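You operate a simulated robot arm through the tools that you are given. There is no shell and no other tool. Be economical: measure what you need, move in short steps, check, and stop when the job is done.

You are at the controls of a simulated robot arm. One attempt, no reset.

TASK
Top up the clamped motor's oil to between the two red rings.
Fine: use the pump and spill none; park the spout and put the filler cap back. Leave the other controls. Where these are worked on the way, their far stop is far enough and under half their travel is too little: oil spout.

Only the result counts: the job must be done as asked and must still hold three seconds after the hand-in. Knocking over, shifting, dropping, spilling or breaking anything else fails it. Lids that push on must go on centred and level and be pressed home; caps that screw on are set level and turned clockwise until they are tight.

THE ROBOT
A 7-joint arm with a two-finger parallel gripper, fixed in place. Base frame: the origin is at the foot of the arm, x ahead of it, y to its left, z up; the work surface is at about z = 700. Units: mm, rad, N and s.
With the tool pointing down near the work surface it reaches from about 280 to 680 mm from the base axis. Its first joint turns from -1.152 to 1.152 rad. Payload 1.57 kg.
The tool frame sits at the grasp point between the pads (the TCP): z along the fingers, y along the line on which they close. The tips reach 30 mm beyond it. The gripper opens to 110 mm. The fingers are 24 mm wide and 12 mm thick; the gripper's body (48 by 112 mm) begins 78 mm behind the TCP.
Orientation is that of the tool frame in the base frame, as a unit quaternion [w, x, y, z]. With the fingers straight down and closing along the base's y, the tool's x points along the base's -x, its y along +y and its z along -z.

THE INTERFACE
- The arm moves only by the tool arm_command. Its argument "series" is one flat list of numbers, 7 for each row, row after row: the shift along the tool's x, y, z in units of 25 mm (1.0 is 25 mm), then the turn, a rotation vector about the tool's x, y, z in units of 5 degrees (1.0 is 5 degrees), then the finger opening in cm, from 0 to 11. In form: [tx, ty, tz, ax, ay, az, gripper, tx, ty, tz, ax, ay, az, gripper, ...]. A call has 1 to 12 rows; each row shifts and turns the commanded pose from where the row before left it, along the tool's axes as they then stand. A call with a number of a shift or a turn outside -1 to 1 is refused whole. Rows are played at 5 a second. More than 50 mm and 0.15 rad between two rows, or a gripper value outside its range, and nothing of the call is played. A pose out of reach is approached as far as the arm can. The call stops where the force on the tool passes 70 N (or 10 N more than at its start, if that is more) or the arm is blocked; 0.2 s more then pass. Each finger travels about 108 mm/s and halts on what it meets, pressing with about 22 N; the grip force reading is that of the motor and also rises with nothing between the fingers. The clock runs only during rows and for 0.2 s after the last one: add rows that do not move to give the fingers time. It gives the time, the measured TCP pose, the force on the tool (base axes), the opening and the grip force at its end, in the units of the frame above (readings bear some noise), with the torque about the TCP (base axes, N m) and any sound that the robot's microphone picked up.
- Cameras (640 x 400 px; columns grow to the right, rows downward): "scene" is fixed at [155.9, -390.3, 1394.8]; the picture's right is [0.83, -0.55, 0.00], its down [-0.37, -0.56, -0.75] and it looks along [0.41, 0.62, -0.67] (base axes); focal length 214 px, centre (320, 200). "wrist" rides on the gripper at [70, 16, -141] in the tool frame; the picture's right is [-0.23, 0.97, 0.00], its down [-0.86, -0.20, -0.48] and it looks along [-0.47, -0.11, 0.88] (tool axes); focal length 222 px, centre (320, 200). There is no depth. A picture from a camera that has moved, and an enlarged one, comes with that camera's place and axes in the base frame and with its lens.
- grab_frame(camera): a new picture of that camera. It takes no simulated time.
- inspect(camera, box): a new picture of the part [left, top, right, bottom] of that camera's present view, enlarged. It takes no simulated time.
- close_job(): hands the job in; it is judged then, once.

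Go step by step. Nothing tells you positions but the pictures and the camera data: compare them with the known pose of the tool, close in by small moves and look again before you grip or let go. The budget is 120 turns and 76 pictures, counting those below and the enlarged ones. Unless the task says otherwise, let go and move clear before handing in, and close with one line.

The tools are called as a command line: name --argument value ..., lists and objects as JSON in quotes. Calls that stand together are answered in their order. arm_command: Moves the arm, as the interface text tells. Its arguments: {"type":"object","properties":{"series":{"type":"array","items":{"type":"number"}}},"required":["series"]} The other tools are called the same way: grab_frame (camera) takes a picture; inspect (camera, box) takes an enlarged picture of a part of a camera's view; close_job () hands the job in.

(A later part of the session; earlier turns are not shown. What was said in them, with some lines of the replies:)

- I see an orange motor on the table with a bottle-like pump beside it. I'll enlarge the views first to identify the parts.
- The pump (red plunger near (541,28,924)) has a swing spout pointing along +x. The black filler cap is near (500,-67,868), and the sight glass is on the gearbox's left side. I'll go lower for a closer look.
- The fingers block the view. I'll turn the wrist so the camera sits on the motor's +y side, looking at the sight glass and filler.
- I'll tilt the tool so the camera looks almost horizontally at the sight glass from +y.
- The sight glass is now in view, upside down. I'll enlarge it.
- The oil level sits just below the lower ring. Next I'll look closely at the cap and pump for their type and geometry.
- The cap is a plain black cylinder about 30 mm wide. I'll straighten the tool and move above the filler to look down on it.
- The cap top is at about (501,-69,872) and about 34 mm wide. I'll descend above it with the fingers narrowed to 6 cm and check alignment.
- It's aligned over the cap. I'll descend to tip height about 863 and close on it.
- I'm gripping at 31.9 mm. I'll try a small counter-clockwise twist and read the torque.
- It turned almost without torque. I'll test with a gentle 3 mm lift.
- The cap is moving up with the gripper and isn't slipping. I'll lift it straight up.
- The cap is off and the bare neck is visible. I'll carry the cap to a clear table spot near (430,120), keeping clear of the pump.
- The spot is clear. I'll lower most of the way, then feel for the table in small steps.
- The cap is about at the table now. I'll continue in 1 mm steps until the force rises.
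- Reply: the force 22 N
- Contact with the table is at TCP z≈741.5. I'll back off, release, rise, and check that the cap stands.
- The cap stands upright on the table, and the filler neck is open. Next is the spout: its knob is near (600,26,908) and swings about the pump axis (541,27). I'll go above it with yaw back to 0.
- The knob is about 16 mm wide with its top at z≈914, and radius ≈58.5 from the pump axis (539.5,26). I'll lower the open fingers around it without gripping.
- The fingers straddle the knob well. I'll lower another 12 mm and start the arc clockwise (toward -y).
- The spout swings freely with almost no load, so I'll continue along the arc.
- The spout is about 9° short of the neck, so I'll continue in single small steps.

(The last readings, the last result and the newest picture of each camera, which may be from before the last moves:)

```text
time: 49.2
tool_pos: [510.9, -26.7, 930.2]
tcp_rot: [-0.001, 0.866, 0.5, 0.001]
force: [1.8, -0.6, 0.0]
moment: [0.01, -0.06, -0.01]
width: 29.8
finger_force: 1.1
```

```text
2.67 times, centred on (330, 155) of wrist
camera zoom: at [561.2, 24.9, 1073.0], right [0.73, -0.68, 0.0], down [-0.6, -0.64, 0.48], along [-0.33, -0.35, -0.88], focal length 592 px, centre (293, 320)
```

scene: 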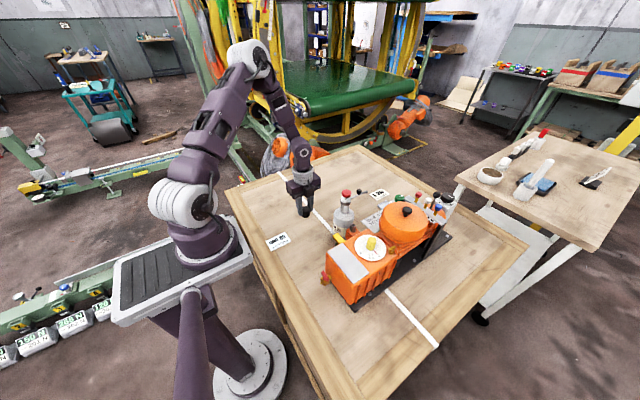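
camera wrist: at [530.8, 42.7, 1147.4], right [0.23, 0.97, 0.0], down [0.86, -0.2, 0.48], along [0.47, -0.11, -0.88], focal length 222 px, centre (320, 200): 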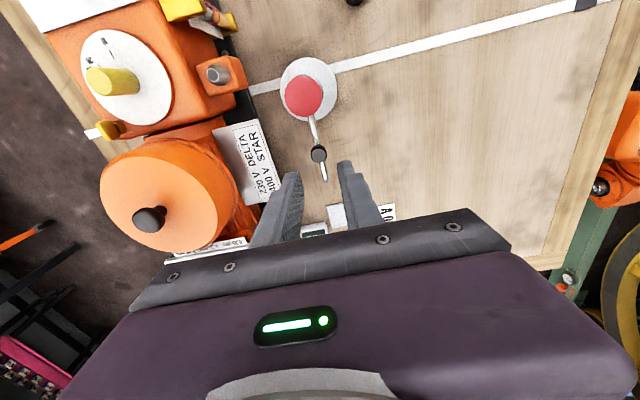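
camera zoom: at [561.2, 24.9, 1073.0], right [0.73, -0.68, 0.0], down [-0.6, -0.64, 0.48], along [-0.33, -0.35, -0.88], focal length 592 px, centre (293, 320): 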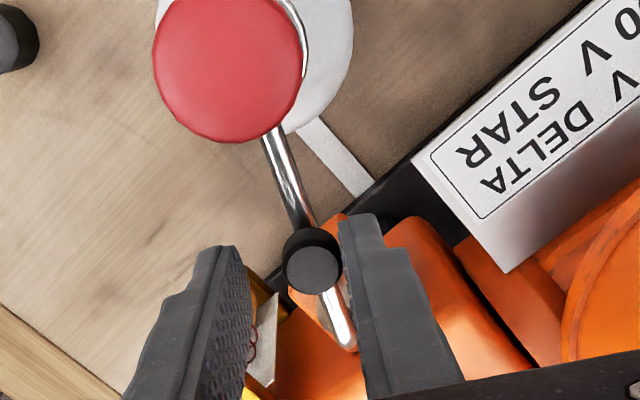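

The spout tip now appears right over the neck, and resistance has begun, probably the stop. I'll make a tiny nudge to confirm.

arm_command --series '[0.003, -0.08, 0, 0, 0, 0.4, 2.8, 0, 0, 0, 0, 0, 0, 2.8, 0, 0, 0, 0, 0, 0, 2.8]'

inspect --camera "scene" --box '[325, 180, 405, 250]'

```text
time: 50.0
tool_pos: [509.2, -27.1, 930.0]
tcp_rot: [0.0, 0.874, 0.485, 0.0]
force: [4.7, -3.7, 2.7]
moment: [-0.09, -0.17, 0.01]
width: 32.8
finger_force: 2.7
```

```text
5.71 times, centred on (365, 215) of scene
camera zoom: at [155.9, -390.3, 1394.8], right [0.83, -0.55, 0.0], down [-0.37, -0.56, -0.75], along [0.41, 0.62, -0.67], focal length 1226 px, centre (63, 114)
```

zoom: 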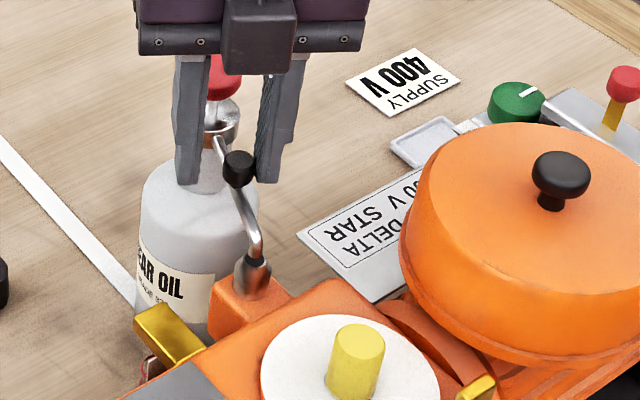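

The spout is at its far stop over the neck. I'll center the fingers off the knob, lift away, and turn the wrist so the camera can watch the gauge while pumping.

arm_command --series '[0, 0.25, 0, 0, 0, 0, 3.4, 0, 0, 0, 0, 0, 0, 3.4, 0, 0, -0.5, 0, 0, 0, 3.4, 0, 0, -1, 0, 0, 0, 3.4, 0, 0, -1, 0, 0, 0, 3, 0, 0, -0.6, 0, 0, -1, 2, 0, 0, 0, 0, 0, -1, 1, 0, 0, 0, 0, 0, -1, 0, 0, 0, 0, 0, 0, -1, 0, 0, 0, 0, 0, 0, -1, 0, 0, 0, 0, 0, 0, -1, 0]'

arm_command --series '[0, 0, 0, 0, 0, -1, 0, 0, 0, 0, 0, 0, -1, 0, 0, 0, 0, 0, 0, -1, 0, 0, 0, 0, 0, 0, -1, 0, 0, 0, 0, 0, 0, -1, 0, 0, 0, 0, 0, 0, -1, 0, 0, 0, 0, 0, 0, -1, 0, 0, 0, 0, 0, 0, -1, 0, 0, 0, 0, 0, 0, -1, 0, 0, 0, 0, 0, 0, 0, 0]'

grab_frame --camera "wrist"

```text
time: 52.4
tool_pos: [514.6, -29.6, 1007.9]
tcp_rot: [-0.001, 0.719, 0.695, 0.0]
force: [-0.2, 0.4, -1.3]
moment: [-0.03, -0.01, -0.01]
width: 0.0
finger_force: 21.0
```

```text
time: 54.6
tool_pos: [514.1, -30.2, 1007.9]
tcp_rot: [0.0, 0.398, 0.918, 0.0]
force: [0.9, -0.5, 0.1]
moment: [-0.03, 0.01, 0.03]
width: 0.0
finger_force: 21.5
```

```text
37 pictures are left
camera wrist: at [480.0, 32.5, 1149.6], right [0.87, 0.5, 0.0], down [0.44, -0.76, 0.48], along [0.24, -0.41, -0.88], focal length 222 px, centre (320, 200)
```

wrist: 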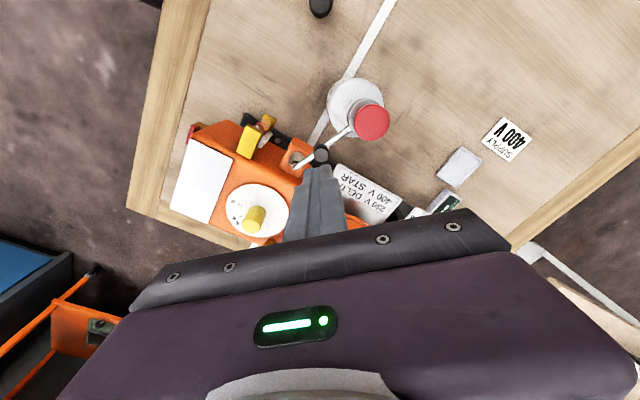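

arm_command --series '[0.297, 0.77, 0, 0, 0, 0, 0, 0.297, 0.77, 0, 0, 0, 0, 0, 0.297, 0.77, 0, 0, 0, 0, 0, 0, 0, 0.8, 0, 0, 0, 0, 0, 0, 0.6, 0, 0, 0, 0, 0, 0, 0, 0, 0, 0, 0]'

grab_frame --camera "wrist"

inspect --camera "scene" --box '[315, 160, 405, 250]'

```text
time: 56.0
tool_pos: [540.8, 26.4, 972.0]
tcp_rot: [0.0, 0.398, 0.917, 0.001]
force: [-0.3, 0.5, -0.5]
moment: [-0.01, -0.01, 0.0]
width: 0.1
finger_force: 21.5
```

```text
36 pictures are left
camera wrist: at [506.8, 88.1, 1114.6], right [0.87, 0.5, 0.0], down [0.44, -0.76, 0.48], along [0.24, -0.41, -0.88], focal length 222 px, centre (320, 200)
```

wrist: 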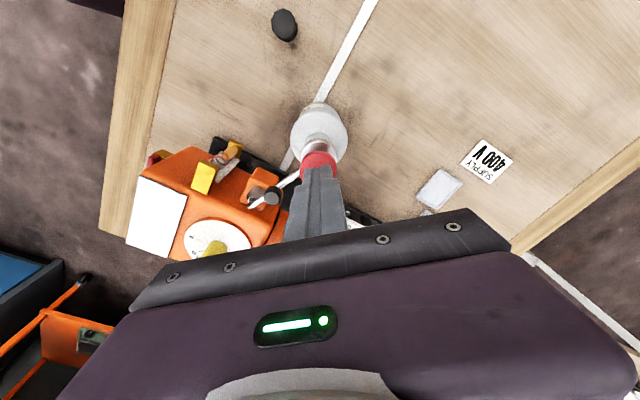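

```text
4.44 times, centred on (360, 205) of scene
camera zoom: at [155.9, -390.3, 1394.8], right [0.83, -0.55, 0.0], down [-0.37, -0.56, -0.75], along [0.41, 0.62, -0.67], focal length 953 px, centre (142, 178)
```

zoom: 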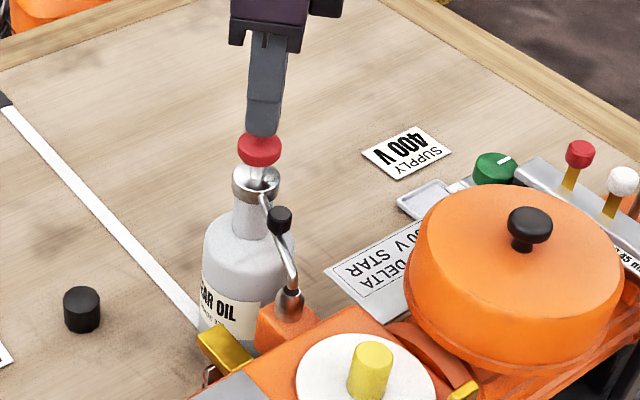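

The finger is centered above the plunger and the gauge is visible. I'll take a baseline gauge view and make the first gentle press.

inspect --camera "wrist" --box '[195, 125, 255, 200]'

arm_command --series '[0, 0, 0.2, 0, 0, 0, 0, 0, 0, 0.16, 0, 0, 0, 0, 0, 0, 0.12, 0, 0, 0, 0, 0, 0, 0, 0, 0, 0, 0]'

```text
5.33 times, centred on (225, 162) of wrist
camera zoom: at [506.8, 88.1, 1114.6], right [0.87, 0.5, 0.0], down [0.44, -0.76, 0.48], along [0.24, -0.41, -0.88], focal length 1185 px, centre (827, 400)
```

zoom: 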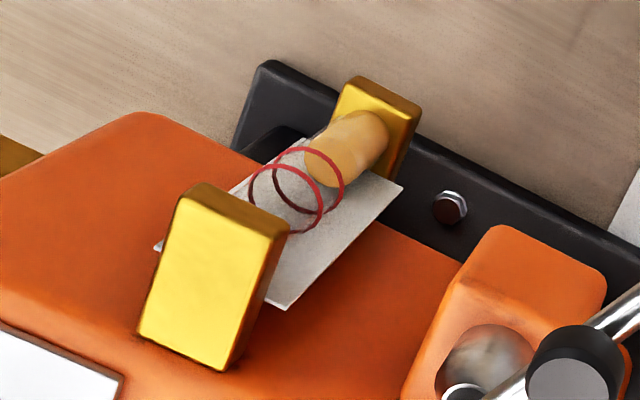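

```text
time: 57.0
tool_pos: [540.8, 25.8, 959.9]
tcp_rot: [0.0, 0.398, 0.917, 0.0]
force: [-0.9, 1.2, 2.2]
moment: [0.03, 0.04, 0.0]
width: 0.0
finger_force: 21.6
```

Contact is at about TCP 960. I'll press further in steps and watch the force and gauge.

arm_command --series '[0, 0, 0.12, 0, 0, 0, 0, 0, 0, 0.12, 0, 0, 0, 0, 0, 0, 0.12, 0, 0, 0, 0, 0, 0, 0, 0, 0, 0, 0]'

inspect --camera "wrist" --box '[190, 110, 250, 185]'

```text
time: 58.0
tool_pos: [542.3, 26.2, 951.6]
tcp_rot: [-0.001, 0.399, 0.917, 0.0]
force: [-0.7, 4.5, 9.3]
moment: [0.1, 0.03, -0.05]
width: 0.0
finger_force: 21.4
```

```text
5.33 times, centred on (220, 148) of wrist
camera zoom: at [507.1, 88.1, 1094.0], right [0.87, 0.5, 0.0], down [0.44, -0.76, 0.48], along [0.24, -0.41, -0.88], focal length 1185 px, centre (853, 480)
```

zoom: 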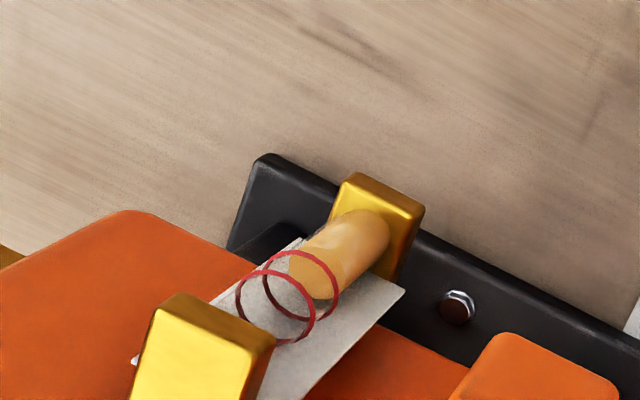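

arm_command --series '[0, 0, 0.12, 0, 0, 0, 0, 0, 0, 0.12, 0, 0, 0, 0, 0, 0, 0.12, 0, 0, 0, 0, 0, 0, 0, 0, 0, 0, 0]'

inspect --camera "wrist" --box '[190, 110, 250, 185]'

inspect --camera "scene" --box '[335, 180, 405, 250]'

```text
time: 59.0
tool_pos: [542.2, 26.0, 945.2]
tcp_rot: [0.002, 0.399, 0.917, 0.0]
force: [-7.9, 5.9, 54.9]
moment: [0.11, 0.31, -0.09]
width: 0.0
finger_force: 21.2
```

```text
5.33 times, centred on (220, 148) of wrist
camera zoom: at [506.5, 88.0, 1087.2], right [0.87, 0.5, 0.0], down [0.44, -0.76, 0.48], along [0.24, -0.41, -0.88], focal length 1185 px, centre (853, 480)
```

zoom: 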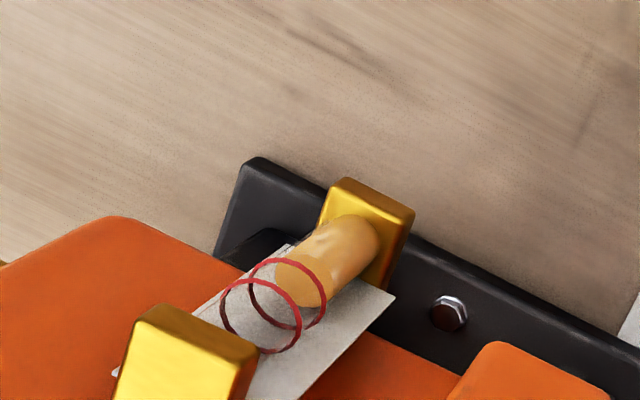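

```text
5.71 times, centred on (370, 215) of scene
camera zoom: at [154.7, -390.1, 1395.0], right [0.83, -0.55, 0.0], down [-0.37, -0.56, -0.75], along [0.41, 0.62, -0.67], focal length 1226 px, centre (34, 114)
```

zoom: 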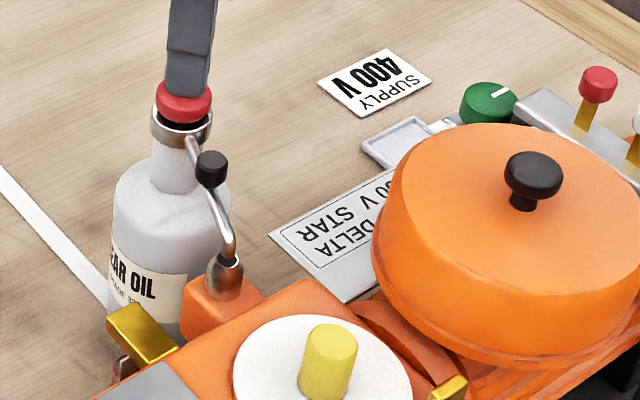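

The plunger bottoms out near TCP 946, a stroke of about 14 mm, and the oil rose a bit. I'll release, let it return and do a second stroke, stopping just before it bottoms out.

arm_command --series '[0, 0, -0.32, 0, 0, 0, 0, 0, 0, -0.32, 0, 0, 0, 0, 0, 0, -0.32, 0, 0, 0, 0, 0, 0, 0, 0, 0, 0, 0, 0, 0, 0, 0, 0, 0, 0, 0, 0, 0, 0, 0, 0, 0]'

inspect --camera "wrist" --box '[200, 130, 240, 180]'

```text
time: 60.4
tool_pos: [540.8, 26.1, 967.9]
tcp_rot: [0.0, 0.399, 0.917, 0.001]
force: [-0.3, 0.3, 0.1]
moment: [0.01, 0.0, -0.01]
width: 0.0
finger_force: 20.9
```

```text
8.00 times, centred on (220, 155) of wrist
camera zoom: at [506.8, 88.4, 1109.7], right [0.87, 0.5, 0.0], down [0.44, -0.76, 0.48], along [0.24, -0.41, -0.88], focal length 1777 px, centre (1120, 560)
```

zoom: 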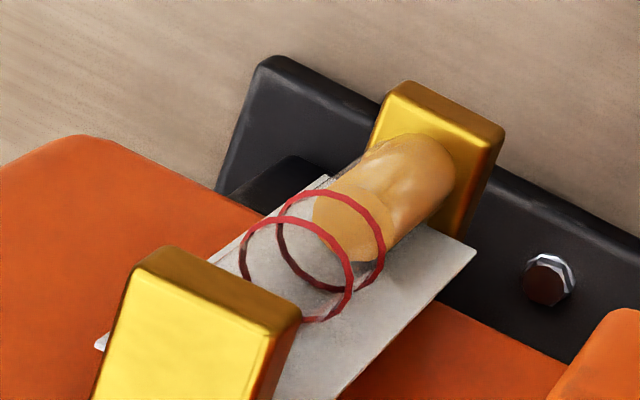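

One stroke raised the level by about 0.4 of the ring spacing, and roughly three more are needed. I'll do two strokes, then check.

arm_command --series '[0, 0, 0.32, 0, 0, 0, 0, 0, 0, 0.3, 0, 0, 0, 0, 0, 0, 0.26, 0, 0, 0, 0, 0, 0, 0, 0, 0, 0, 0, 0, 0, -0.3, 0, 0, 0, 0, 0, 0, -0.3, 0, 0, 0, 0, 0, 0, -0.28, 0, 0, 0, 0, 0, 0, 0, 0, 0, 0, 0, 0, 0, 0, 0, 0, 0, 0]'

inspect --camera "wrist" --box '[200, 130, 240, 180]'

```text
time: 62.4
tool_pos: [541.1, 25.0, 965.6]
tcp_rot: [0.0, 0.399, 0.917, 0.0]
force: [-1.2, 0.0, -0.1]
moment: [-0.05, 0.04, 0.0]
width: 0.3
finger_force: 20.8
```

```text
8.00 times, centred on (220, 155) of wrist
camera zoom: at [507.1, 87.6, 1108.7], right [0.87, 0.5, 0.0], down [0.44, -0.76, 0.48], along [0.24, -0.42, -0.88], focal length 1777 px, centre (1120, 560)
```

zoom: 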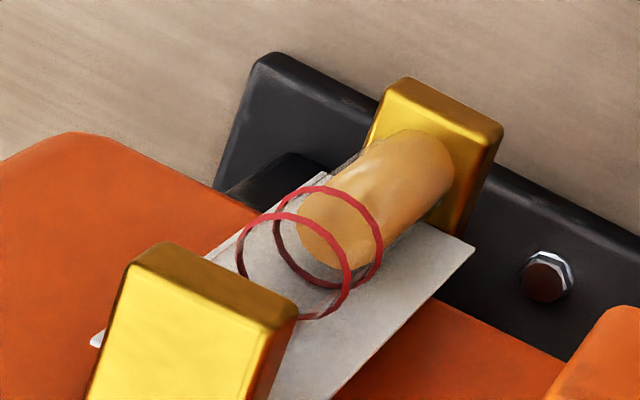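

The level is now just under the lower ring. I'll do two more strokes.

arm_command --series '[0, 0, 0.32, 0, 0, 0, 0, 0, 0, 0.3, 0, 0, 0, 0, 0, 0, 0.26, 0, 0, 0, 0, 0, 0, 0, 0, 0, 0, 0, 0, 0, -0.3, 0, 0, 0, 0, 0, 0, -0.3, 0, 0, 0, 0, 0, 0, -0.28, 0, 0, 0, 0, 0, 0, 0, 0, 0, 0, 0, 0, 0, 0, 0, 0, 0, 0]'

inspect --camera "wrist" --box '[200, 130, 240, 180]'

```text
time: 64.4
tool_pos: [540.1, 26.5, 966.0]
tcp_rot: [0.0, 0.399, 0.917, 0.0]
force: [-0.4, 0.3, 0.2]
moment: [0.02, 0.04, -0.04]
width: 0.1
finger_force: 21.1
```

```text
8.00 times, centred on (220, 155) of wrist
camera zoom: at [506.5, 88.0, 1109.3], right [0.87, 0.5, 0.0], down [0.44, -0.76, 0.48], along [0.24, -0.41, -0.88], focal length 1777 px, centre (1120, 560)
```

zoom: 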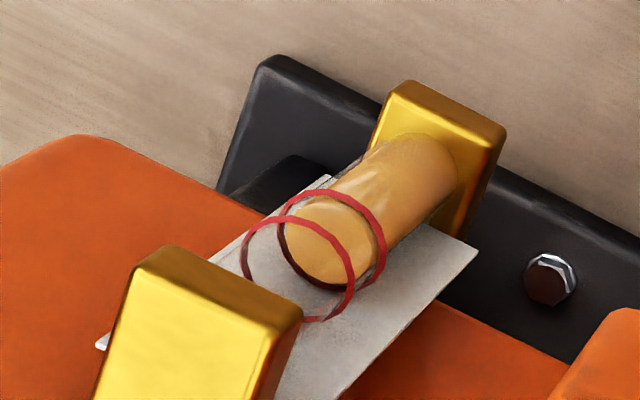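

The level is right at the lower ring. One more full stroke, then I'll check.

arm_command --series '[0, 0, 0.32, 0, 0, 0, 0, 0, 0, 0.3, 0, 0, 0, 0, 0, 0, 0.26, 0, 0, 0, 0, 0, 0, 0, 0, 0, 0, 0, 0, 0, -0.3, 0, 0, 0, 0, 0, 0, -0.3, 0, 0, 0, 0, 0, 0, -0.28, 0, 0, 0, 0, 0, 0, 0, 0, 0, 0, 0, 0, 0, 0, 0, 0, 0, 0]'

inspect --camera "wrist" --box '[200, 130, 240, 180]'

```text
time: 66.4
tool_pos: [540.0, 26.0, 965.4]
tcp_rot: [0.0, 0.398, 0.917, 0.0]
force: [0.3, -1.0, 1.0]
moment: [-0.02, 0.01, 0.03]
width: 0.0
finger_force: 20.9
```

```text
8.00 times, centred on (220, 155) of wrist
camera zoom: at [505.9, 87.7, 1108.5], right [0.87, 0.5, 0.0], down [0.44, -0.76, 0.48], along [0.24, -0.41, -0.88], focal length 1777 px, centre (1120, 560)
```

zoom: 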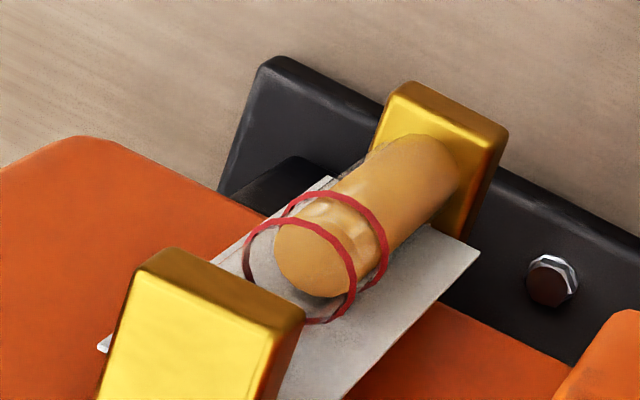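

The level is now midway between the rings, so pumping is done. I'll lift off, return above the spout knob, and get ready to park the spout.

arm_command --series '[0, 0, -0.8, 0, 0, 0, 0, 0, 0, -0.9, 0, 0, 0, 0, -0.297, -0.77, 0, 0, 0, 0, 0, -0.297, -0.77, 0, 0, 0, 0, 0, -0.297, -0.77, 0, 0, 0, 0, 0, 0, 0, 0, 0, 0, 1, 0.5, 0, 0, 0, 0, 0, 1, 1, 0, 0, 0, 0, 0, 1, 2, 0, 0, 0, 0, 0, 1, 3, 0, 0, 0, 0, 0, 1, 3.2, 0, 0, 0, 0, 0, 1, 3.2]'

arm_command --series '[0, 0, 0, 0, 0, 1, 3.2, 0, 0, 0, 0, 0, 1, 3.2, 0, 0, 0, 0, 0, 1, 3.2, 0, 0, 0, 0, 0, 1, 3.2, 0, 0, 0, 0, 0, 1, 3.2, 0, 0, 0, 0, 0, 1, 3.2, 0, 0, 0, 0, 0, 1, 3.2, 0, 0, 0, 0, 0, 1, 3.2, 0, 0, 1, 0, 0, 0, 3.2, 0, 0, 1, 0, 0, 0, 3.2, 0, 0, 0, 0, 0, 0, 3.2]'

inspect --camera "wrist" --box '[240, 80, 420, 230]'

```text
time: 68.8
tool_pos: [513.3, -29.7, 1009.6]
tcp_rot: [0.0, 0.623, 0.782, 0.0]
force: [-0.2, -0.3, 0.0]
moment: [0.0, 0.01, -0.02]
width: 32.1
finger_force: 0.1
```

```text
time: 71.2
tool_pos: [513.6, -30.6, 958.3]
tcp_rot: [0.0, 0.852, 0.523, 0.0]
force: [0.6, 1.3, 0.6]
moment: [0.01, 0.02, -0.05]
width: 32.1
finger_force: 0.1
```

```text
2.67 times, centred on (330, 155) of wrist
camera zoom: at [561.6, 24.6, 1100.8], right [0.76, -0.65, 0.0], down [-0.57, -0.67, 0.48], along [-0.31, -0.37, -0.88], focal length 592 px, centre (293, 320)
```

zoom: 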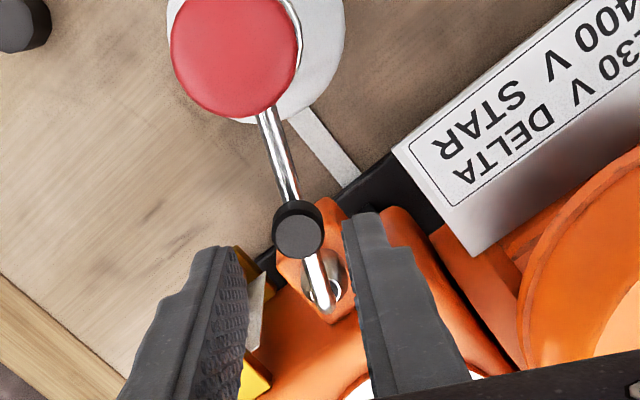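

The knob lies between the fingers. I'll center on it, lower, and swing back counter-clockwise.

arm_command --series '[0, 0.15, 0, 0, 0, 0, 3.2, 0, 0, 0.6, 0, 0, 0, 3.2, 0, 0, 0.52, 0, 0, 0, 3.2, 0, 0, 0, 0, 0, 0, 2.8, 0.009, 0.2076, 0, 0, 0, -1, 2.8, 0.009, 0.2076, 0, 0, 0, -1, 2.8, 0.009, 0.2076, 0, 0, 0, -1, 2.8, 0.009, 0.2076, 0, 0, 0, -1, 2.8, 0, 0, 0, 0, 0, 0, 2.8]'

inspect --camera "scene" --box '[325, 170, 425, 250]'

```text
time: 73.2
tool_pos: [536.2, -38.7, 931.9]
tcp_rot: [0.0, 0.748, 0.664, 0.0]
force: [-1.5, -0.7, 0.0]
moment: [-0.01, 0.0, -0.02]
width: 28.4
finger_force: 0.6
```

```text
5.00 times, centred on (375, 210) of scene
camera zoom: at [155.9, -390.3, 1394.8], right [0.83, -0.55, 0.0], down [-0.37, -0.56, -0.75], along [0.41, 0.62, -0.67], focal length 1072 px, centre (45, 150)
```

zoom: 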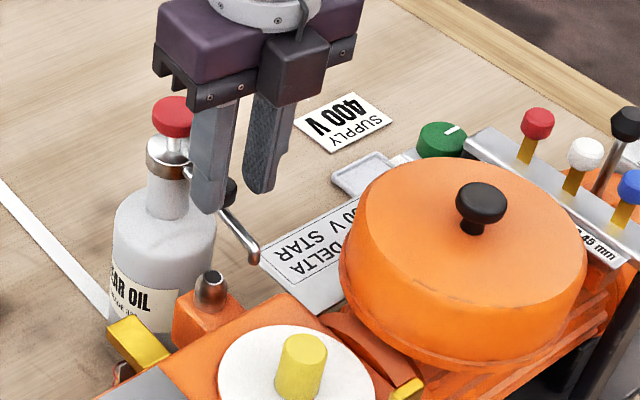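

arm_command --series '[0.159, 0.2076, 0, 0, 0, -1, 2.8, 0.009, 0.2076, 0, 0, 0, -1, 2.8, 0.009, 0.2076, 0, 0, 0, -1, 2.8, 0.009, 0.2076, 0, 0, 0, -1, 2.8, 0.009, 0.2076, 0, 0, 0, -1, 2.8, 0.009, 0.2076, 0, 0, 0, -1, 2.8, 0.009, 0.2076, 0, 0, 0, -1, 2.8, 0.009, 0.2076, 0, 0, 0, -1, 2.8, 0.009, 0.2076, 0, 0, 0, -1, 2.8, 0.009, 0.2076, 0, 0, 0, -1, 2.8, 0.009, 0.2076, 0, 0, 0, -1, 2.8, 0, 0, 0, 0, 0, 0, 2.8]'

arm_command --series '[0.009, 0.2076, 0, 0, 0, -1, 2.8, 0.009, 0.2076, 0, 0, 0, -1, 2.8, 0.009, 0.2076, 0, 0, 0, -1, 2.8, 0.009, 0.2076, 0, 0, 0, -1, 2.8, 0.009, 0.2076, 0, 0, 0, -1, 2.8, 0.009, 0.2076, 0, 0, 0, -1, 2.8, 0, 0, 0, 0, 0, 0, 2.8]'

inspect --camera "wrist" --box '[240, 80, 420, 230]'

```text
time: 75.8
tool_pos: [589.4, -15.2, 930.1]
tcp_rot: [0.001, 0.357, 0.934, 0.0]
force: [-0.3, 0.2, 0.0]
moment: [0.02, -0.03, -0.02]
width: 28.4
finger_force: 0.0
```

```text
time: 77.4
tool_pos: [603.6, 12.3, 930.1]
tcp_rot: [0.0, 0.104, 0.995, 0.001]
force: [-0.3, 0.8, -0.4]
moment: [0.02, -0.02, 0.01]
width: 28.4
finger_force: 0.2
```

```text
2.67 times, centred on (330, 155) of wrist
camera zoom: at [540.7, 42.9, 1073.8], right [0.42, 0.91, 0.0], down [0.8, -0.37, 0.48], along [0.43, -0.2, -0.88], focal length 592 px, centre (293, 320)
```

zoom: 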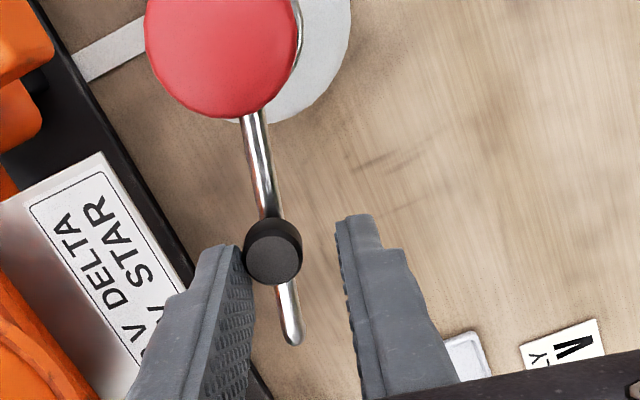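

The spout is about 17° from its parked position. I'll continue slowly until I meet the stop.

arm_command --series '[0.009, 0.2076, 0, 0, 0, -1, 2.8, 0.009, 0.2076, 0, 0, 0, -1, 2.8, 0.009, 0.2076, 0, 0, 0, -1, 2.8, 0, 0, 0, 0, 0, 0, 2.8]'

arm_command --series '[0, 0.12, 0, 0, 0, 0, 2.8, 0, 0, 0, 0, 0, 0, 2.8]'

arm_command --series '[0, 0.08, 0, 0, 0, 0, 2.8, 0, 0, 0, 0, 0, 0, 2.8]'

inspect --camera "wrist" --box '[240, 80, 420, 230]'

```text
time: 78.4
tool_pos: [605.0, 29.1, 931.6]
tcp_rot: [0.0, -0.027, 1.0, 0.0]
force: [-0.1, 0.1, -0.2]
moment: [-0.04, 0.01, 0.01]
width: 28.3
finger_force: 0.0
```

```text
time: 79.0
tool_pos: [604.9, 31.1, 932.1]
tcp_rot: [0.0, -0.026, 1.0, 0.0]
force: [0.6, -2.9, 0.3]
moment: [-0.07, -0.03, 0.04]
width: 30.0
finger_force: 0.3
```

```text
time: 79.6
tool_pos: [604.8, 33.0, 931.6]
tcp_rot: [0.0, -0.026, 1.0, 0.0]
force: [2.5, -5.0, -0.9]
moment: [-0.12, -0.05, 0.07]
width: 33.4
finger_force: 2.9
```

```text
2.67 times, centred on (330, 155) of wrist
camera zoom: at [535.8, 45.6, 1073.5], right [0.18, 0.98, 0.0], down [0.86, -0.15, 0.48], along [0.47, -0.08, -0.88], focal length 592 px, centre (293, 320)
```

zoom: 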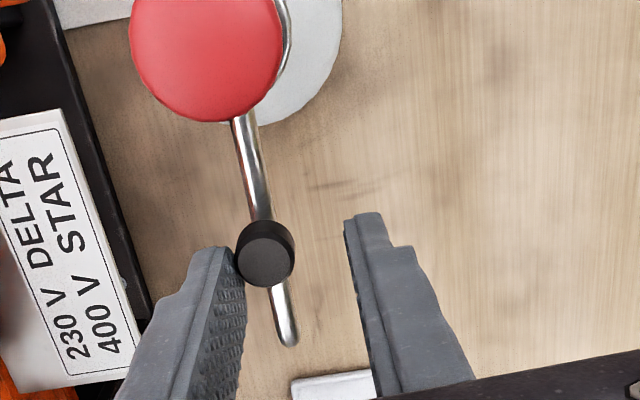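

The spout is back at its parked stop. I'll clear the knob, lift, and return to the cap at (428.5,120.5) with yaw 90.

arm_command --series '[0, -0.3, 0, 0, 0, 0, 3.2, 0, 0, -0.5, 0, 0, 0, 3.2, 0, 0, -1, 0, 0, 0, 3.2, 0, 0, -1, 0, 0, 0, 3.2, 0, 0, -0.6, 0, 0, 0, 3.2, 0.98, 0.53, 0, 0, 0, 0, 3.2, 0.98, 0.53, 0, 0, 0, 0, 3.2, 0.98, 0.53, 0, 0, 0, 0, 4, 0.98, 0.53, 0, 0, 0, 0, 5, 0.98, 0.53, 0, 0, 0, 0, 5, 0.98, 0.53, 0, 0, 0, 0, 5, 0.98, 0.53, 0, 0, 0, 0, 5]'

arm_command --series '[0, 0, 0, 0, 0, 1, 5, 0, 0, 0, 0, 0, 1, 5, 0, 0, 0, 0, 0, 1, 5, 0, 0, 0, 0, 0, 1, 5, 0, 0, 0, 0, 0, 1, 5, 0, 0, 0, 0, 0, 1, 5, 0, 0, 0, 0, 0, 1, 5, 0, 0, 0, 0, 0, 1, 5, 0, 0, 0, 0, 0, 1, 5, 0, 0, 0, 0, 0, 1, 5, 0, 0, 0, 0, 0, 1, 5, 0, 0, 0, 0, 0, 1, 5]'

arm_command --series '[0, 0, 0.8, 0, 0, 1, 5, 0, 0, 1, 0, 0, 1, 5, 0, 0, 1, 0, 0, 1, 5, 0, 0, 1, 0, 0, 1, 5, 0, 0, 1, 0, 0, 1, 5, 0, 0, 1, 0, 0, 1, 5, 0, 0, 0, 0, 0, 0.6, 5, 0, 0, 0, 0, 0, 0, 5]'

grab_frame --camera "wrist"

```text
time: 82.2
tool_pos: [428.9, 108.5, 1008.6]
tcp_rot: [-0.001, -0.027, 1.0, 0.0]
force: [0.1, -0.5, 0.1]
moment: [-0.02, 0.01, -0.01]
width: 50.0
finger_force: 0.0
```

```text
time: 84.8
tool_pos: [429.4, 108.1, 1007.9]
tcp_rot: [-0.001, 0.479, 0.878, 0.0]
force: [0.0, 1.0, 0.0]
moment: [-0.03, 0.01, -0.01]
width: 50.2
finger_force: 0.1
```

```text
time: 86.6
tool_pos: [431.0, 110.2, 863.6]
tcp_rot: [0.0, 0.708, 0.707, 0.0]
force: [0.2, 0.0, 0.1]
moment: [0.03, 0.01, -0.03]
width: 50.2
finger_force: 0.1
```

```text
22 pictures are left
camera wrist: at [447.5, 180.0, 1006.1], right [0.97, -0.23, 0.0], down [-0.2, -0.85, 0.48], along [-0.11, -0.47, -0.88], focal length 222 px, centre (320, 200)
```

wrist: 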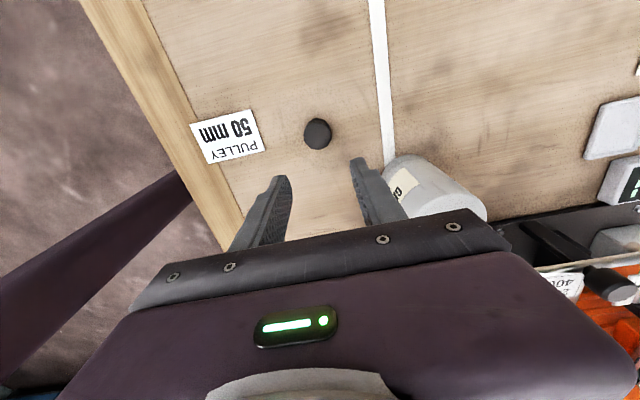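

arm_command --series '[0.46, -0.05, 1, 0, 0, 0, 5, 0, 0, 1, 0, 0, 0, 5, 0, 0, 1, 0, 0, 0, 5, 0, 0, 1, 0, 0, 0, 5, 0, 0, 0.4, 0, 0, 0, 5, 0, 0, 0, 0, 0, 0, 5]'

inspect --camera "wrist" --box '[240, 110, 400, 230]'

```text
time: 88.0
tool_pos: [427.0, 121.3, 753.4]
tcp_rot: [-0.001, 0.707, 0.707, 0.0]
force: [-0.2, -0.2, 0.6]
moment: [0.01, 0.03, 0.01]
width: 50.2
finger_force: 0.1
```

```text
3.33 times, centred on (320, 170) of wrist
camera zoom: at [444.0, 190.5, 896.1], right [0.97, -0.23, 0.0], down [-0.2, -0.86, 0.48], along [-0.11, -0.47, -0.88], focal length 740 px, centre (320, 300)
```

zoom: 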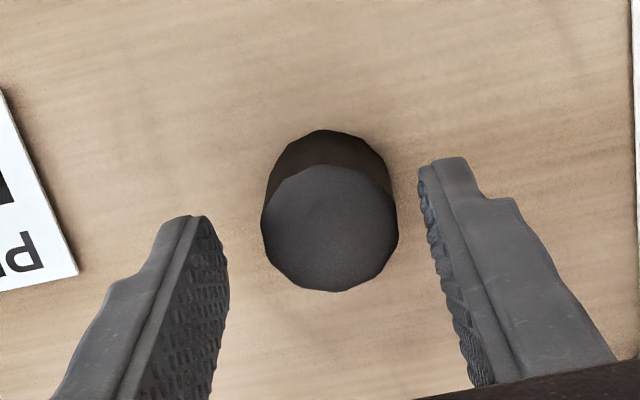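

The cap is centered between the fingers. I'll lower to z≈742 and grip.

arm_command --series '[-0.03, 0.06, 0.44, 0, 0, 0, 5, 0, 0, 0, 0, 0, 0, 5, 0, 0, 0, 0, 0, 0, 4, 0, 0, 0, 0, 0, 0, 3, 0, 0, 0, 0, 0, 0, 2, 0, 0, 0, 0, 0, 0, 2]'

arm_command --series '[0, 0, -0.5, 0, 0, 0, 2, 0, 0, -1, 0, 0, 0, 2, 0, 0, -1, 0, 0, 0, 2, 0, 0, -1, 0, 0, 0, 2, 0, 0, -1, 0, 0, 0, 2, 0, 0, -1, 0, 0, 0, 2, 0, 0, -1, 0, 0, 0, 2, 0, 0, -1, 0, 0, 0, 2, 0, 0, -1, 0, 0, 0, 2, 0, 0, -0.7, 0, 0, 0, 2, 0, 0, 0, 0, 0, 0, 2]'

inspect --camera "wrist" --box '[260, 100, 400, 220]'

```text
time: 89.4
tool_pos: [428.4, 119.9, 742.2]
tcp_rot: [0.0, 0.707, 0.707, 0.0]
force: [0.9, 0.3, 0.2]
moment: [-0.01, 0.01, 0.03]
width: 31.7
finger_force: 21.7
```

```text
time: 91.8
tool_pos: [429.5, 120.1, 973.1]
tcp_rot: [0.0, 0.707, 0.707, 0.0]
force: [-0.6, 0.8, -0.1]
moment: [0.0, -0.02, 0.01]
width: 31.6
finger_force: 22.1
```

```text
3.33 times, centred on (330, 160) of wrist
camera zoom: at [446.5, 189.2, 1116.2], right [0.97, -0.23, 0.0], down [-0.2, -0.86, 0.48], along [-0.11, -0.47, -0.88], focal length 740 px, centre (287, 333)
```

zoom: 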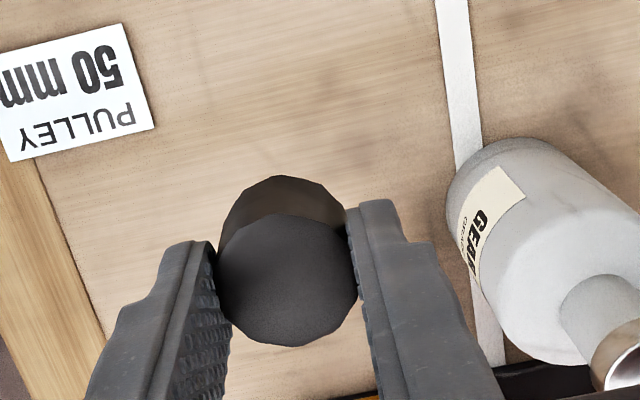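

The cap sits in the grip as before. I'll retrace the path to above the filler neck.

arm_command --series '[-0.9425, 0, 0, 0, 0, 0, 2, -0.9425, 0, 0, 0, 0, 0, 2, -0.9425, 0, 0, 0, 0, 0, 2, -0.9425, 0, 0, 0, 0, 0, 2, -0.9425, 0, 0, 0, 0, 0, 2, -0.9425, 0, 0, 0, 0, 0, 2, -0.9425, 0, 0, 0, 0, 0, 2, -0.9425, 0, 0, 0, 0, 0, 2, 0, 0.96, 0, 0, 0, 0, 2, 0, 0.96, 0, 0, 0, 0, 2, 0, 0.96, 0, 0, 0, 0, 2, 0, 0, 0, 0, 0, 0, 2]'

arm_command --series '[0, 0, 1, 0, 0, 0, 2, 0, 0, 0.6, 0, 0, 0, 2, 0, 0, 0, 0, 0, 0, 2]'

inspect --camera "wrist" --box '[260, 100, 400, 220]'

inspect --camera "scene" --box '[340, 200, 400, 260]'

```text
time: 94.4
tool_pos: [501.4, -68.7, 974.8]
tcp_rot: [0.0, 0.707, 0.707, 0.0]
force: [-0.8, 0.6, -0.3]
moment: [0.0, 0.01, -0.01]
width: 31.5
finger_force: 22.6
```

```text
time: 95.2
tool_pos: [502.1, -69.4, 934.4]
tcp_rot: [-0.001, 0.707, 0.707, 0.0]
force: [-0.8, 0.2, 0.2]
moment: [0.0, -0.01, -0.01]
width: 31.7
finger_force: 22.1
```

```text
3.33 times, centred on (330, 160) of wrist
camera zoom: at [519.6, 0.2, 1076.5], right [0.97, -0.23, 0.0], down [-0.2, -0.86, 0.48], along [-0.11, -0.47, -0.88], focal length 740 px, centre (287, 333)
```

zoom: 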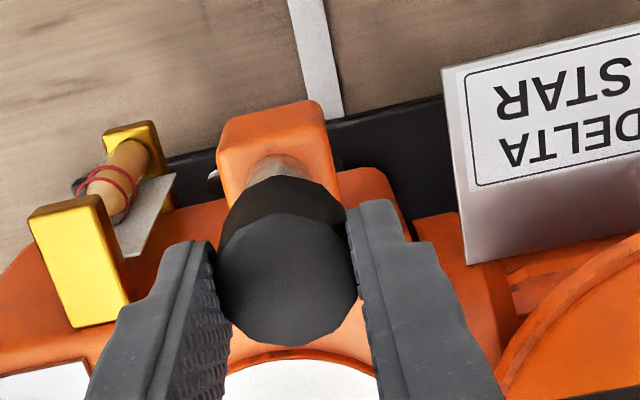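

```text
6.67 times, centred on (370, 230) of scene
camera zoom: at [155.9, -390.3, 1394.8], right [0.83, -0.55, 0.0], down [-0.37, -0.56, -0.75], along [0.41, 0.62, -0.67], focal length 1430 px, centre (-13, 0)
```

zoom: 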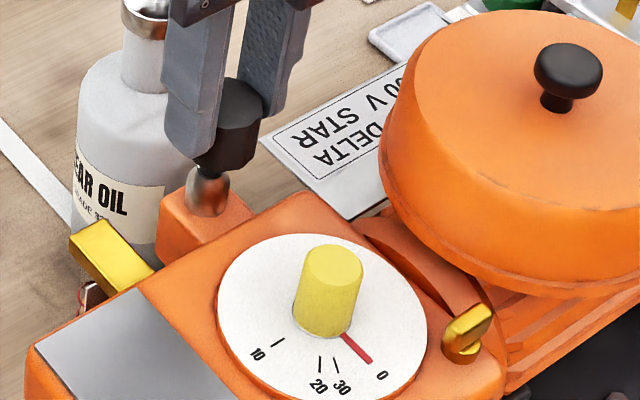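

It lines up as it did at removal. I'll lower slowly onto the neck.

arm_command --series '[-0.01, 0, 0.5, 0, 0, 0, 2, 0, 0, 0.4, 0, 0, 0, 2, 0, 0, 0, 0, 0, 0, 2]'

arm_command --series '[0, 0, 0.1, 0, 0, 0, 2, 0, 0, 0.1, 0, 0, 0, 2, 0, 0, 0, 0, 0, 0, 2]'

arm_command --series '[0, 0, 0.1, 0, 0, 0, 2, 0, 0, 0.1, 0, 0, 0, 2, 0, 0, 0, 0, 0, 0, 2]'

arm_command --series '[0, 0, 0.1, 0, 0, 0, 2, 0, 0, 0.1, 0, 0, 0, 2, 0, 0, 0, 0, 0, 0, 2]'

```text
time: 96.0
tool_pos: [501.5, -69.3, 912.9]
tcp_rot: [0.0, 0.708, 0.707, -0.001]
force: [-0.3, 0.2, -0.6]
moment: [0.02, 0.04, 0.01]
width: 31.5
finger_force: 22.2
```

```text
time: 96.8
tool_pos: [501.4, -70.3, 905.9]
tcp_rot: [0.0, 0.707, 0.707, 0.0]
force: [-3.9, 2.3, 0.3]
moment: [0.07, 0.19, 0.0]
width: 31.7
finger_force: 21.6
```

```text
time: 97.6
tool_pos: [500.6, -69.3, 899.3]
tcp_rot: [0.0, 0.708, 0.706, 0.001]
force: [-4.6, 3.2, 1.0]
moment: [0.13, 0.22, -0.04]
width: 31.5
finger_force: 21.5
```

```text
time: 98.4
tool_pos: [501.9, -69.5, 895.7]
tcp_rot: [0.0, 0.708, 0.707, 0.001]
force: [-4.9, 2.5, 2.0]
moment: [0.11, 0.17, -0.01]
width: 31.7
finger_force: 22.1
```

The cap is on the neck with a small side load. I'll relieve that by shifting about 1 mm, then press home.

arm_command --series '[0.03, -0.05, 0, 0, 0, 0, 2, 0, 0, 0, 0, 0, 0, 2]'

arm_command --series '[0, 0, 0.1, 0, 0, 0, 2, 0, 0, 0, 0, 0, 0, 2]'

arm_command --series '[0, 0, 0.08, 0, 0, 0, 2, 0, 0, 0, 0, 0, 0, 2]'

```text
time: 99.0
tool_pos: [501.3, -69.2, 895.4]
tcp_rot: [0.0, 0.707, 0.707, 0.0]
force: [-0.2, 0.4, -1.0]
moment: [0.02, -0.02, 0.01]
width: 31.5
finger_force: 21.8
```

```text
time: 99.6
tool_pos: [499.1, -69.6, 892.8]
tcp_rot: [0.0, 0.708, 0.707, 0.0]
force: [0.3, 0.2, 0.2]
moment: [0.01, 0.0, -0.01]
width: 31.4
finger_force: 21.6
```

```text
time: 100.2
tool_pos: [500.8, -69.0, 891.3]
tcp_rot: [0.001, 0.707, 0.707, 0.001]
force: [2.3, 2.3, 21.9]
moment: [0.06, 0.04, -0.03]
width: 31.9
finger_force: 22.0
```

Force rises at z≈891.3, the original seated height. I'll press a bit harder to seat it, then twist clockwise to check the seating.

arm_command --series '[0, 0, 0.05, 0, 0, 0, 2, 0, 0, 0, 0, 0, 0, 2]'

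arm_command --series '[0, 0, 0, 0, 0, 1, 2, 0, 0, 0, 0, 0, 1, 2, 0, 0, 0, 0, 0, 1, 2, 0, 0, 0, 0, 0, 0, 2]'

inspect --camera "wrist" --box '[260, 100, 400, 220]'

```text
time: 100.8
tool_pos: [500.0, -69.5, 889.5]
tcp_rot: [0.0, 0.708, 0.707, 0.0]
force: [3.1, 2.5, 17.9]
moment: [0.04, -0.09, -0.01]
width: 31.6
finger_force: 22.2
```

```text
time: 101.8
tool_pos: [500.8, -67.9, 889.9]
tcp_rot: [0.0, 0.794, 0.608, -0.001]
force: [0.3, 1.5, 4.2]
moment: [0.06, -0.02, 0.01]
width: 31.7
finger_force: 22.2
```

```text
3.33 times, centred on (330, 160) of wrist
camera zoom: at [535.3, -5.5, 1032.2], right [0.88, -0.47, 0.0], down [-0.41, -0.77, 0.48], along [-0.23, -0.42, -0.88], focal length 740 px, centre (287, 333)
```

zoom: 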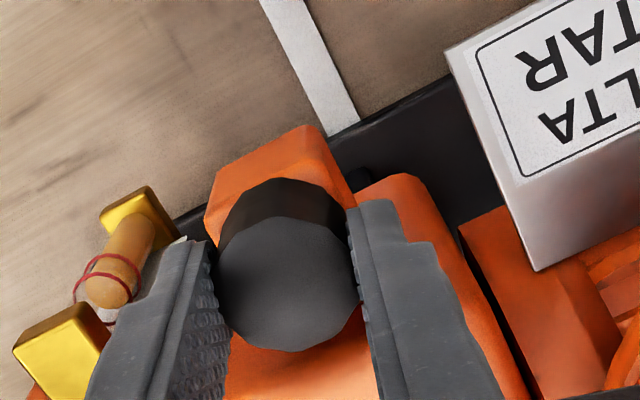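

The side fingers can only press about 20 N before slipping on the cap. I'll twist a bit more to feel for thread tightness, then press on top with closed fingers.

arm_command --series '[0, 0, 0, 0, 0, 1, 2, 0, 0, 0, 0, 0, 1, 2, 0, 0, 0, 0, 0, 1, 2, 0, 0, 0, 0, 0, 1, 2, 0, 0, 0, 0, 0, 0, 2]'

inspect --camera "wrist" --box '[260, 100, 400, 220]'

```text
time: 103.0
tool_pos: [500.6, -68.0, 889.8]
tcp_rot: [0.0, 0.888, 0.461, 0.0]
force: [-0.7, -0.1, -0.1]
moment: [0.03, 0.0, 0.02]
width: 31.7
finger_force: 22.1
```

```text
3.33 times, centred on (330, 160) of wrist
camera zoom: at [555.0, -20.9, 1032.1], right [0.67, -0.75, 0.0], down [-0.65, -0.58, 0.48], along [-0.36, -0.32, -0.88], focal length 740 px, centre (287, 333)
```

zoom: 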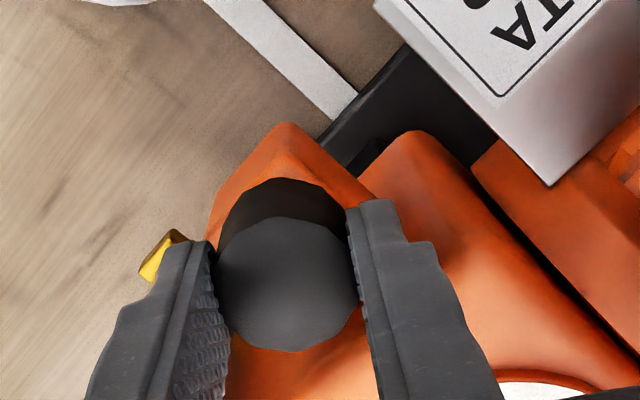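

The cap turns freely with no thread torque, so it is a push-on cap. I'll open slightly, rise, close the fingers, and press its top.

arm_command --series '[0, 0, 0, 0, 0, 0, 3.6, 0, 0, 0, 0, 0, 0, 3.6, 0, 0, -0.4, 0, 0, 0, 3.6, 0, 0, -0.8, 0, 0, 0, 3.6, 0, 0, -0.3, 0, 0, 0, 2, 0, 0, 0, 0, 0, 0, 0, 0, 0, 0, 0, 0, 0, 0, 0, 0, 0, 0, 0, 0, 0]'

inspect --camera "scene" --box '[340, 190, 400, 260]'

```text
time: 104.8
tool_pos: [500.2, -68.3, 928.2]
tcp_rot: [0.0, 0.887, 0.461, -0.001]
force: [0.1, 0.3, 1.0]
moment: [0.01, 0.01, -0.01]
width: 0.1
finger_force: 21.3
```

```text
5.71 times, centred on (370, 225) of scene
camera zoom: at [155.9, -390.3, 1394.8], right [0.83, -0.55, 0.0], down [-0.37, -0.56, -0.75], along [0.41, 0.62, -0.67], focal length 1226 px, centre (34, 57)
```

zoom: 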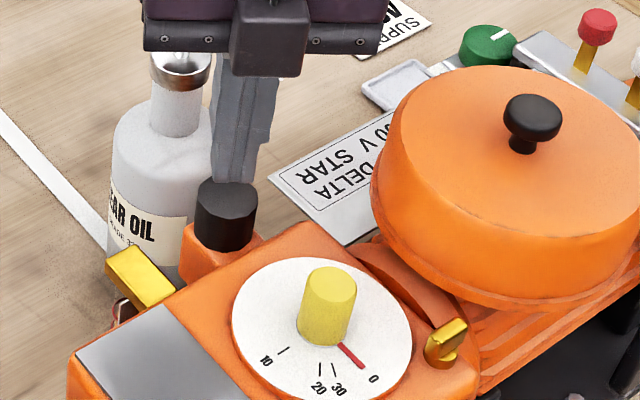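

The cap looks level on the boss. I'll press straight down on its centre until the force rises firmly.

arm_command --series '[0, 0, 0.4, 0, 0, 0, 0, 0, 0, 0.2, 0, 0, 0, 0, 0, 0, 0, 0, 0, 0, 0]'

arm_command --series '[0, 0, 0.1, 0, 0, 0, 0, 0, 0, 0.1, 0, 0, 0, 0, 0, 0, 0, 0, 0, 0, 0]'

arm_command --series '[0, 0, 0.08, 0, 0, 0, 0, 0, 0, 0.08, 0, 0, 0, 0, 0, 0, 0, 0, 0, 0, 0]'

```text
time: 105.6
tool_pos: [498.3, -67.8, 911.3]
tcp_rot: [0.0, 0.887, 0.462, -0.001]
force: [-0.6, 0.8, 0.6]
moment: [-0.02, -0.03, 0.02]
width: 0.1
finger_force: 21.2
```

```text
time: 106.3
tool_pos: [500.8, -68.4, 911.4]
tcp_rot: [0.001, 0.886, 0.463, 0.002]
force: [-9.0, 2.0, 24.4]
moment: [0.08, 0.35, -0.01]
width: 0.2
finger_force: 20.8
stopped in row 3: the force on the tool passed its limit at 76 N (the readings are from after the stop); the commanded pose is now the measured one
```

```text
time: 106.7
tool_pos: [500.5, -67.7, 910.8]
tcp_rot: [-0.001, 0.887, 0.461, 0.002]
force: [-10.2, 3.0, 24.4]
moment: [0.07, 0.33, 0.0]
width: 0.0
finger_force: 21.0
stopped in row 2: the force on the tool passed its limit at 77 N (the readings are from after the stop); the commanded pose is now the measured one
```

The cap took a firm 76 N and is solid at its original height. I'll retreat and check everything.

arm_command --series '[0, 0, -0.3, 0, 0, 0, 0, 0, 0, -1, 0, 0, 0, 0, 0, 0, -1, 0, 0, 0, 0, 0, 0, -1, 0, 0, 0, 0, 0, 0, -1, 0, 0, 0, 0, 0, 0, -1, 0, 0, 0, 0, 0, 0, -1, 0, 0, 0, 0, 0, 0, 0, 0, 0, -1, 0, 0, 0, 0, 0, 0, -1, 0, 0, 0, 0, 0, 0, -1, 0, 0, 0, 0, 0, 0, -1, 0, 0, 0, 0, 0, 0, -1, 0]'

arm_command --series '[0, 0, 0, 0, 0, -1, 0, 0, 0, 0, 0, 0, -1, 0, 1, 0, 0, 0, 0, 0, 0, 1, 0, 0, 0, 0, 0, 0, 1, 0, 0, 0, 0, 0, 0, 1, 0, 0, 0, 0, 0, 0, 1, 0, 0, 0, 0, 0, 0, 1, 0, 0, 0, 0, 0, 0, 1, 0, 0, 0, 0, 0, 0]'

inspect --camera "scene" --box '[340, 180, 400, 260]'

grab_frame --camera "wrist"

```text
time: 109.3
tool_pos: [500.9, -70.1, 1065.9]
tcp_rot: [0.001, 0.765, 0.644, 0.002]
force: [-0.5, -0.6, -0.2]
moment: [0.0, 0.0, 0.02]
width: 0.0
finger_force: 21.7
```

```text
time: 111.3
tool_pos: [497.4, 105.8, 1067.4]
tcp_rot: [0.001, 0.706, 0.708, 0.003]
force: [-0.3, -0.1, 0.4]
moment: [-0.03, -0.01, 0.01]
width: 0.0
finger_force: 21.5
```

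```text
5.00 times, centred on (370, 220) of scene
camera zoom: at [155.8, -390.3, 1394.8], right [0.83, -0.55, 0.0], down [-0.37, -0.56, -0.75], along [0.41, 0.62, -0.67], focal length 1072 px, centre (70, 100)
```

zoom: 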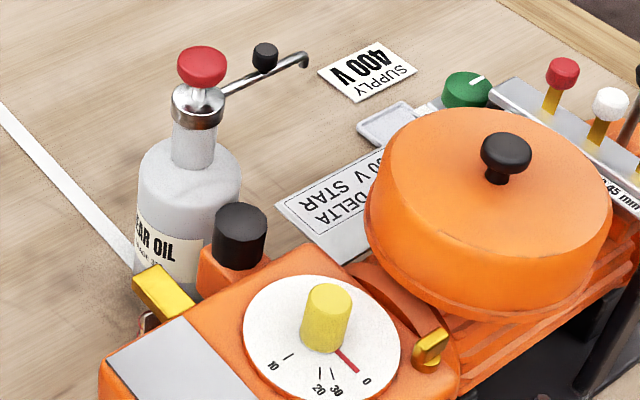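

```text
13 pictures are left
camera wrist: at [515.3, 175.3, 1210.8], right [0.97, -0.23, 0.0], down [-0.2, -0.86, 0.48], along [-0.1, -0.47, -0.88], focal length 222 px, centre (320, 200)
```

wrist: 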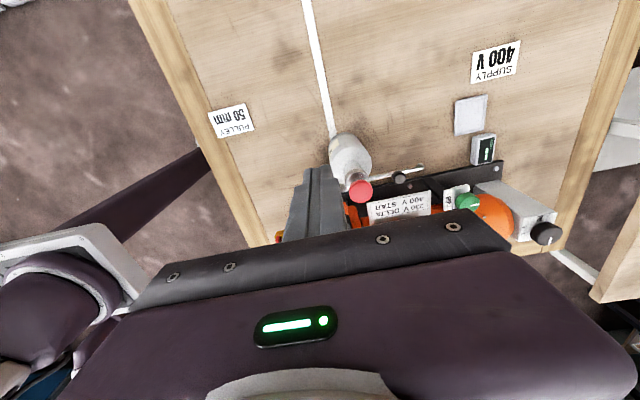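

The scene matches the initial picture: cap home, spout parked. I'll do one last gauge check from the side.

arm_command --series '[0.8, -1, 0, 0, -1, 0, 0, 0.8, -1, 0, 0, -1, 0, 2, 0, 0, 0, 0, -1, 0, 5, 0, 0, 0, 0, -1, 0, 8, 0, 0, 0, 0, -1, 0, 11, 0, 0, 0, 0, -1, 0, 11, 0, 0, 0, 0, 0, 0, 11]'

inspect --camera "wrist" --box '[260, 80, 420, 200]'

```text
time: 112.9
tool_pos: [450.7, 145.5, 1066.3]
tcp_rot: [0.184, 0.683, 0.683, -0.181]
force: [0.7, 0.2, 0.5]
moment: [-0.02, 0.0, 0.0]
width: 110.0
finger_force: 0.1
```

```text
3.33 times, centred on (340, 140) of wrist
camera zoom: at [467.1, 276.3, 1155.0], right [0.97, -0.2, 0.12], down [-0.2, -0.5, 0.84], along [-0.1, -0.84, -0.53], focal length 740 px, centre (253, 400)
```

zoom: 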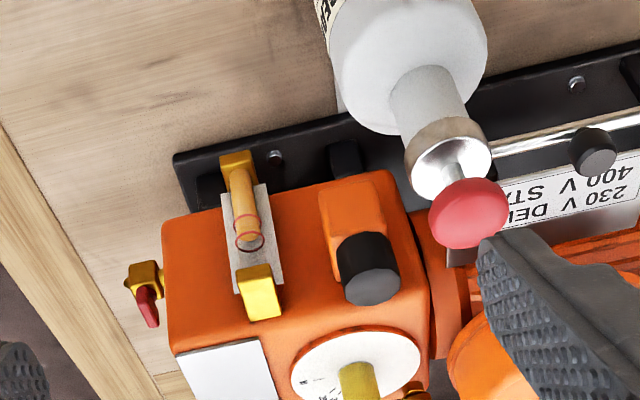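

inspect --camera "wrist" --box '[308, 122, 348, 162]'

```text
10.00 times, centred on (328, 142) of wrist
camera zoom: at [467.1, 276.3, 1155.0], right [0.97, -0.2, 0.12], down [-0.2, -0.5, 0.84], along [-0.1, -0.84, -0.53], focal length 2221 px, centre (240, 780)
```

zoom: 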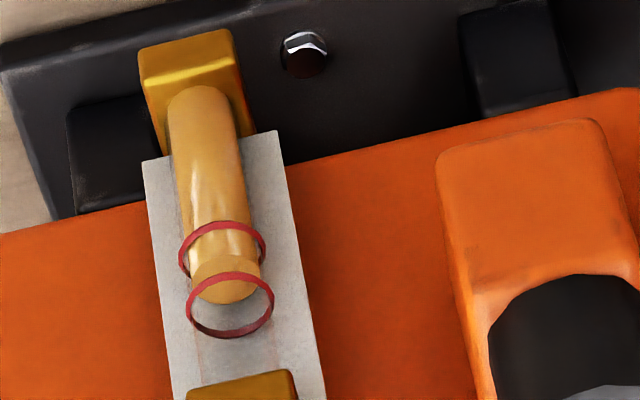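

The oil face sits midway between the two red rings, the cap is seated, the spout is parked, and the arm is clear, so I'm handing in.

close_job

```text
The job is handed in.
```

The job is handed in: the pump brought the motor's oil to midway between the two red rings. I saw no spill, the spout is back at its parked stop, and the filler cap is pressed home.
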